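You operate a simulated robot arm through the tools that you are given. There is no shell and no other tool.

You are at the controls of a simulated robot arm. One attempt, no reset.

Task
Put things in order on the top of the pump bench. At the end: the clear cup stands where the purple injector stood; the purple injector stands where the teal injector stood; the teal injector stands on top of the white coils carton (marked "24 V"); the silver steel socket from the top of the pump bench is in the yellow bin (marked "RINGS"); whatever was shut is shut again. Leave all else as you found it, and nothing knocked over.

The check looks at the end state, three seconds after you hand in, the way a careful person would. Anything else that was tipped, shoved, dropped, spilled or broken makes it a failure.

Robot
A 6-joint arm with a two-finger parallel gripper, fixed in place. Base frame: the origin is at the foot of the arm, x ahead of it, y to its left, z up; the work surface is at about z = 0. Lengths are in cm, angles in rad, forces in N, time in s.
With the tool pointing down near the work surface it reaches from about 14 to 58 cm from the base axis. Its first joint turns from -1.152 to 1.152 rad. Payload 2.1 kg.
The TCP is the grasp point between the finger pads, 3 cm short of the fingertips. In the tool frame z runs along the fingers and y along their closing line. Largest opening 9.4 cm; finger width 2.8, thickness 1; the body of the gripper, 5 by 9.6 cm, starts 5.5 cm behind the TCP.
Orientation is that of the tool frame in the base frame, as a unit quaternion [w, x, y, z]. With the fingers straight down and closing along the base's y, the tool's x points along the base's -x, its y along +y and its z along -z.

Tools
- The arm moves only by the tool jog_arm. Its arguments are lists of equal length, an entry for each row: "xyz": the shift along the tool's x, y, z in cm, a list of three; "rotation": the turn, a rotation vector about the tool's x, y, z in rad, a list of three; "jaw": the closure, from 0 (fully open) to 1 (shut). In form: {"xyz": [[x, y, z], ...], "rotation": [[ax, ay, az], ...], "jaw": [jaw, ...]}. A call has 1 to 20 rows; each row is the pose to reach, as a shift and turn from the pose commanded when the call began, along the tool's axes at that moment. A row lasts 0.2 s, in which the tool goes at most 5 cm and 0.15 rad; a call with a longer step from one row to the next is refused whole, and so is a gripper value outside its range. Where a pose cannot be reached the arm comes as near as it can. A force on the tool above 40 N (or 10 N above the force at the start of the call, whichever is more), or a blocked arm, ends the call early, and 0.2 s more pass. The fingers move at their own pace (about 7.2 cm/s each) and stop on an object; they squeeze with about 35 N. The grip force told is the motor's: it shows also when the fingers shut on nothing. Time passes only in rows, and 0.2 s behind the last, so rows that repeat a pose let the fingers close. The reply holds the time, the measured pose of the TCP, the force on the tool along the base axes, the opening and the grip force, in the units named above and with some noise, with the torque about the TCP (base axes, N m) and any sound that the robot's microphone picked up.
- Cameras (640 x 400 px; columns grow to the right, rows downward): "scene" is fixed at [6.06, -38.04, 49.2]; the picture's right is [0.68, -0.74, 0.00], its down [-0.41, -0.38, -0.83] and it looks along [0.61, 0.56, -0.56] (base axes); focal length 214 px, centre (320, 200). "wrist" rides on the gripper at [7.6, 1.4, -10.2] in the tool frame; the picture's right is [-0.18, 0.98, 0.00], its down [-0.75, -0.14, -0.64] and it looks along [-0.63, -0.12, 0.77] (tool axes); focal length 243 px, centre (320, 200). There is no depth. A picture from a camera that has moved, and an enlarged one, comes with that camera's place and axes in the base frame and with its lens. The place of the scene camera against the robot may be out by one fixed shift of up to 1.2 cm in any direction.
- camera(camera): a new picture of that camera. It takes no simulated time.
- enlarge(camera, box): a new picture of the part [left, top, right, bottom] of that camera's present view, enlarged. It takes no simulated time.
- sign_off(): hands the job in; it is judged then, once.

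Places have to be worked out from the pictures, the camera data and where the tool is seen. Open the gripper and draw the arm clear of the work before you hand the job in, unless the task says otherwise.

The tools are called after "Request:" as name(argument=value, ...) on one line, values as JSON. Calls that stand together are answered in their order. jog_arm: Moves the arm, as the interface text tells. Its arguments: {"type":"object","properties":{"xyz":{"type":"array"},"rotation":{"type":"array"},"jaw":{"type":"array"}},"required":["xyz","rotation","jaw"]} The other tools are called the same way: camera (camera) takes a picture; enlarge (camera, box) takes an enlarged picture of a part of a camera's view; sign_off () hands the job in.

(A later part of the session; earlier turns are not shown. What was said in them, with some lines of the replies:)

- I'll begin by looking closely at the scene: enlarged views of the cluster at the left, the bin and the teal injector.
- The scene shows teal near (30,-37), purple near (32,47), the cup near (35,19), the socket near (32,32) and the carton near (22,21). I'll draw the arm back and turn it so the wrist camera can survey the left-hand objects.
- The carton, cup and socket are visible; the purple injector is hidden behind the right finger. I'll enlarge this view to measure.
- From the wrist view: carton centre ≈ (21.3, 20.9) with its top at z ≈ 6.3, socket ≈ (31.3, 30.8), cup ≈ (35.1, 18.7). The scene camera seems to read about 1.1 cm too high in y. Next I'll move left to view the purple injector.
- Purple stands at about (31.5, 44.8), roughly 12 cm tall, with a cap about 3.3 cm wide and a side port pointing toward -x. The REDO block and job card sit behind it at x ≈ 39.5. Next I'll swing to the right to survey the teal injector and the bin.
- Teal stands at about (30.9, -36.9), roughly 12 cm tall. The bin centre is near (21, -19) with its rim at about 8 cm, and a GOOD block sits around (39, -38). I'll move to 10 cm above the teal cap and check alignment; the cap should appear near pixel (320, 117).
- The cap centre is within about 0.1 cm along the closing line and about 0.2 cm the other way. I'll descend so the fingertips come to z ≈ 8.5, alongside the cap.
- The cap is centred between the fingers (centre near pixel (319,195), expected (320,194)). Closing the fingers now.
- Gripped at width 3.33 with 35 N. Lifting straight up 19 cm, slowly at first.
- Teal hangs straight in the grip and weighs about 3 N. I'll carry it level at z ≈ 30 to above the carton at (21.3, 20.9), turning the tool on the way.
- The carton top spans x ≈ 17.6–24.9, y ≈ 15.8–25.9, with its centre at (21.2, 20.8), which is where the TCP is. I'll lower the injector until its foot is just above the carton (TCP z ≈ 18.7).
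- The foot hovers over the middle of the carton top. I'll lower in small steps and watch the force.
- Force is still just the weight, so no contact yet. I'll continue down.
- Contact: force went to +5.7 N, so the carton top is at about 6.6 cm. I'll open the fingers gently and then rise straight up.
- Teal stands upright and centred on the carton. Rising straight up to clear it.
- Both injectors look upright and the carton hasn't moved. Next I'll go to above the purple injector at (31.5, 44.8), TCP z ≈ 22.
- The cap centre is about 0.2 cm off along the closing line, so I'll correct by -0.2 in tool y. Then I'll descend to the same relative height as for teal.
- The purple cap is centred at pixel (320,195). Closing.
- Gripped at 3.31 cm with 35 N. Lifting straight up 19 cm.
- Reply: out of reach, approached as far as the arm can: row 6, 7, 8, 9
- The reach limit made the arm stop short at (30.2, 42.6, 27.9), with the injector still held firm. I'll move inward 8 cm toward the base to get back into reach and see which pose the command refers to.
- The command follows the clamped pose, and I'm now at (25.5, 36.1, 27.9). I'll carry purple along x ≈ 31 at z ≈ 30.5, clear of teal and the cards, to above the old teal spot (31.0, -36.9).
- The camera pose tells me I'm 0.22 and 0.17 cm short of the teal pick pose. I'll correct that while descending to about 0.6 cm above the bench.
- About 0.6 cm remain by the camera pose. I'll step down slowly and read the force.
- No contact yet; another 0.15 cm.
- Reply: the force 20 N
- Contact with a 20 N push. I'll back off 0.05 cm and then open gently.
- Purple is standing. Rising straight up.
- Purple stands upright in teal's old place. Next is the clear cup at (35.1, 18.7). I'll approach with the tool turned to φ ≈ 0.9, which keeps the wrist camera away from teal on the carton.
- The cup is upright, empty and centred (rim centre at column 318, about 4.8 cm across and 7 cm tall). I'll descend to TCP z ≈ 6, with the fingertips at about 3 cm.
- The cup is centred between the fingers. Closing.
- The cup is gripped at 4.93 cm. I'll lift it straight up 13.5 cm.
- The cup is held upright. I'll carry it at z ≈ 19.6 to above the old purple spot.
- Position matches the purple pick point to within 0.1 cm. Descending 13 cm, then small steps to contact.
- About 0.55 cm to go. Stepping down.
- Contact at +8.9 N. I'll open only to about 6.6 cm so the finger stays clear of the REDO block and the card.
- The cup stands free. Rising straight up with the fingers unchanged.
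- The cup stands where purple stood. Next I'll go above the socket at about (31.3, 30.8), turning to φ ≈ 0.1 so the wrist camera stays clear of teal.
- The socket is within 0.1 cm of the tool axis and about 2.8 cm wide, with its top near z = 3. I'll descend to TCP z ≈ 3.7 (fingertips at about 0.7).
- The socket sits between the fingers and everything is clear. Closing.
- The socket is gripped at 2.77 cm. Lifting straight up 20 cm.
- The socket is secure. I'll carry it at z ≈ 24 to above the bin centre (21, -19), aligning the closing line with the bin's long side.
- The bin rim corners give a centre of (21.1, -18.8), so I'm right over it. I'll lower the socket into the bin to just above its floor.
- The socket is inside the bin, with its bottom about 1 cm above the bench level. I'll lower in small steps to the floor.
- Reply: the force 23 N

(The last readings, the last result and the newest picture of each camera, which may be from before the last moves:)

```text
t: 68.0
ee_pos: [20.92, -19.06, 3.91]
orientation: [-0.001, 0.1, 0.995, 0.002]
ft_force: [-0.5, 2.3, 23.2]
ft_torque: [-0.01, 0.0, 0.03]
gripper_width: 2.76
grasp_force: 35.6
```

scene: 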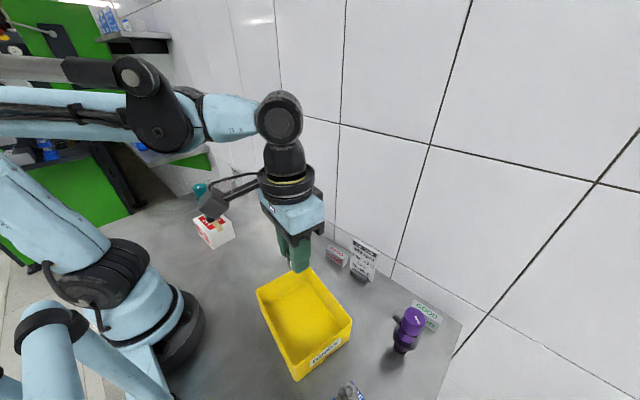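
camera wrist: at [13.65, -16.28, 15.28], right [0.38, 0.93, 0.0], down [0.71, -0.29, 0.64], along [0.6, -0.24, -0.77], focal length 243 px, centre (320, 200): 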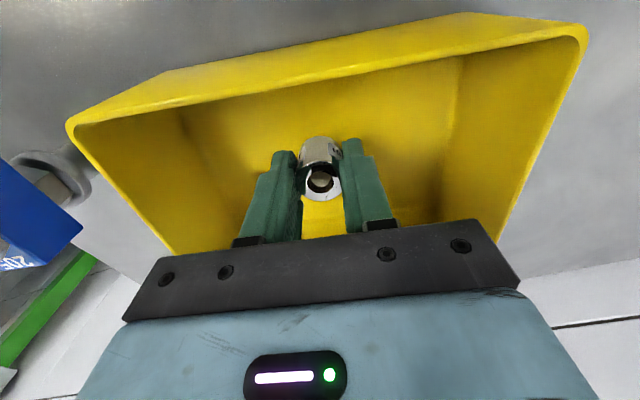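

The socket has touched the bin floor (+23 N). I'll ease off slightly and open the fingers part way.

Request:
jog_arm(xyz=[[0, 0, -0.07], [0, 0, -0.07], [0, 0, -0.07], [0, 0, -0.07], [0, 0, -0.07], [0, 0, -0.07]], rotation=[[0, 0, 0], [0, 0, 0], [0, 0, 0], [0, 0, 0], [0, 0, 0], [0, 0, 0]], jaw=[1, 0.68, 0.62, 0.55, 0.45, 0.45])

Request:
camera(camera="wrist")

```text
t: 69.4
ee_pos: [20.97, -19.01, 3.89]
orientation: [-0.001, 0.1, 0.995, 0.0]
ft_force: [0.6, 0.6, -0.7]
ft_torque: [0.01, 0.02, 0.01]
gripper_width: 5.16
grasp_force: 0.1
```

```text
taken
camera wrist: at [13.67, -16.23, 14.45], right [0.38, 0.93, 0.0], down [0.71, -0.29, 0.64], along [0.6, -0.24, -0.77], focal length 243 px, centre (320, 200)
```

wrist: 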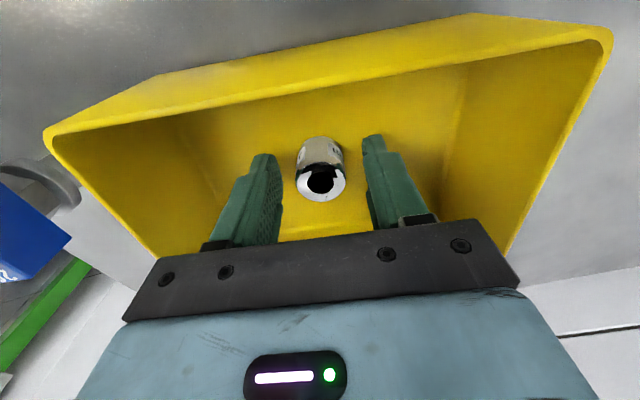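

The socket stands free on the bin floor. I'll rise straight out of the bin to about z = 27.

Request:
jog_arm(xyz=[[0, 0, -1.0], [0, 0, -3.0], [0, 0, -6.5], [0, 0, -10.5], [0, 0, -14.5], [0, 0, -18.5], [0, 0, -23.0]], rotation=[[0, 0, 0], [0, 0, 0], [0, 0, 0], [0, 0, 0], [0, 0, 0], [0, 0, 0], [0, 0, 0]], jaw=[0.45, 0.45, 0.45, 0.45, 0.3, 0.1, 0])

Request:
camera(camera="wrist")

Request:
camera(camera="scene")

```text
t: 71.0
ee_pos: [20.98, -18.84, 26.99]
orientation: [0.001, 0.1, 0.995, 0.0]
ft_force: [1.0, 0.4, -0.5]
ft_torque: [0.01, 0.01, 0.0]
gripper_width: 9.42
grasp_force: 0.0
```

```text
taken
camera wrist: at [13.7, -16.1, 37.52], right [0.38, 0.93, 0.0], down [0.71, -0.29, 0.64], along [0.6, -0.24, -0.77], focal length 243 px, centre (320, 200)
```

wrist: 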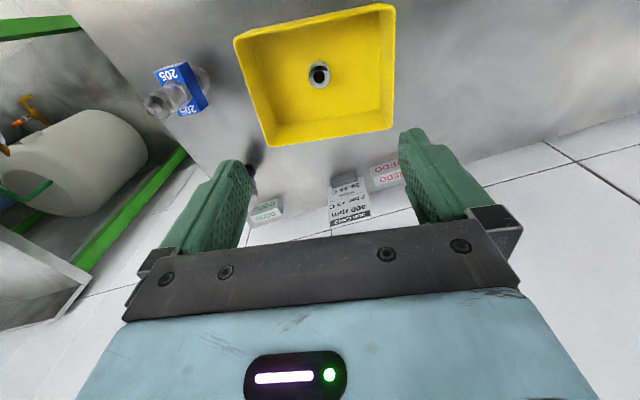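

```text
taken
```

scene: 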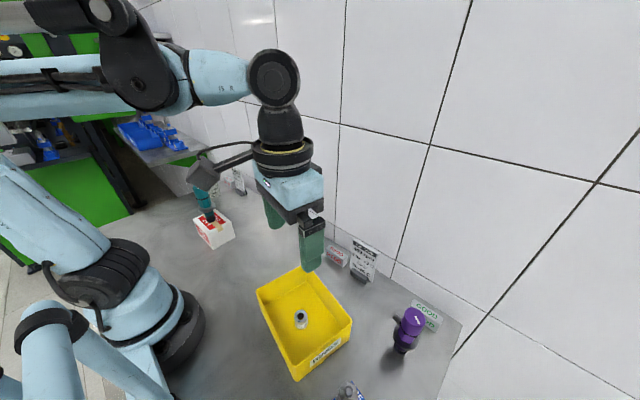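

The socket is in the bin. I'll move the arm back to roughly its starting pose, clear of the work, and then check everything.

Request:
jog_arm(xyz=[[-0.5, 1.8, -3.0], [-1.4, 5.2, -6.0], [-2.6, 9.6, -7.5], [-3.8, 14.1, -8.6], [-5.0, 18.5, -8.6], [-6.2, 22.9, -8.6], [-7.4, 27.3, -8.6], [-8.4, 31.0, -8.6], [-9.1, 33.7, -8.6], [-9.1, 33.7, -8.6]], rotation=[[0, 0, -0.02], [0, 0, -0.04], [0, 0, -0.06], [0, 0, -0.09], [0, 0, -0.11], [0, 0, -0.13], [0, 0, -0.16], [0, 0, -0.18], [0, 0, -0.2], [0, 0, -0.2]], jaw=[0, 0, 0, 0, 0, 0, 0, 0, 0, 0])

Request:
camera(camera="scene")

Request:
enlarge(camera="scene", box=[180, 150, 290, 260])

Request:
enlarge(camera="scene", box=[240, 230, 480, 400])

```text
t: 73.2
ee_pos: [36.54, 12.21, 35.53]
orientation: [0.0, 0.0, 1.0, -0.001]
ft_force: [0.1, -0.9, -0.3]
ft_torque: [0.01, -0.02, 0.0]
gripper_width: 9.41
grasp_force: 0.0
```

```text
taken
```

scene: 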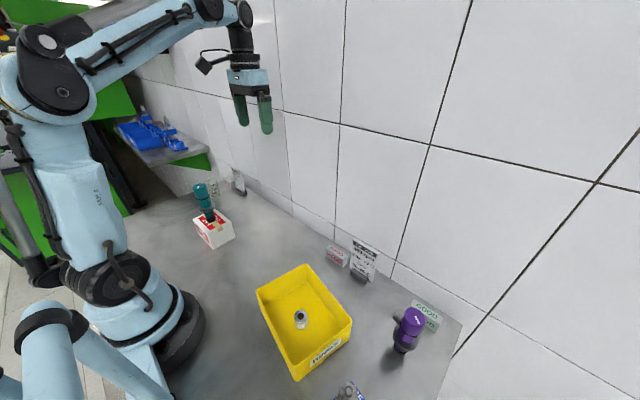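

```text
3.64 times, centred on (235, 205) of scene
camera zoom: at [6.06, -38.04, 49.2], right [0.68, -0.74, 0.0], down [-0.41, -0.38, -0.83], along [0.61, 0.56, -0.56], focal length 780 px, centre (629, 182)
```

zoom: 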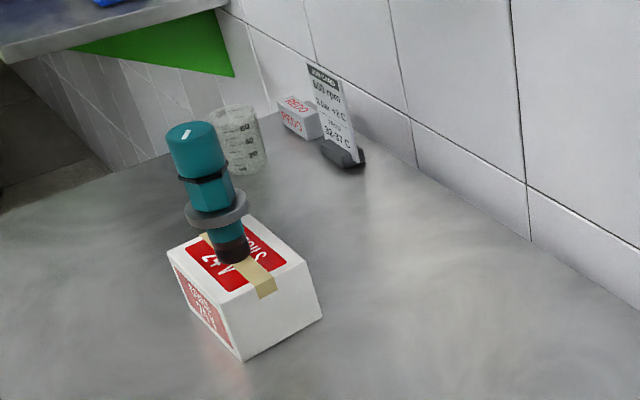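

```text
2.35 times, centred on (360, 315) of scene
camera zoom: at [6.06, -38.04, 49.2], right [0.68, -0.74, 0.0], down [-0.41, -0.38, -0.83], along [0.61, 0.56, -0.56], focal length 505 px, centre (226, -71)
```

zoom: 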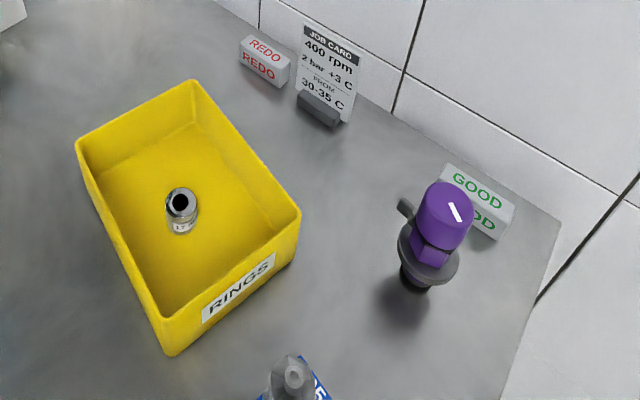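

The final pictures match the task:
- **Cup:** it stands on purple's old spot.
- **Purple injector:** it stands on teal's old spot.
- **Teal injector:** it stands upright and centred on the coils carton.
- **Socket:** it is in the RINGS bin.

The cards, blocks, bottle, bin and carton are unmoved, the gripper is open, and the arm is clear. Handing in.

Request:
sign_off()

```text
The job is handed in.
```

I've handed the job in, and the final pictures show everything where the task asked for it:

- **Clear cup:** stands where the purple injector stood.
- **Purple injector:** stands upright where the teal injector stood.
- **Teal injector:** stands upright near the middle of the white coils carton.
- **Silver socket:** stands on the floor of the yellow RINGS bin.

Nothing needed opening, so there was nothing to shut again. In the pictures, the job cards, REDO and GOOD blocks, bottle, bin and carton look as they did at the start. The gripper is open and the arm is back near its starting pose.
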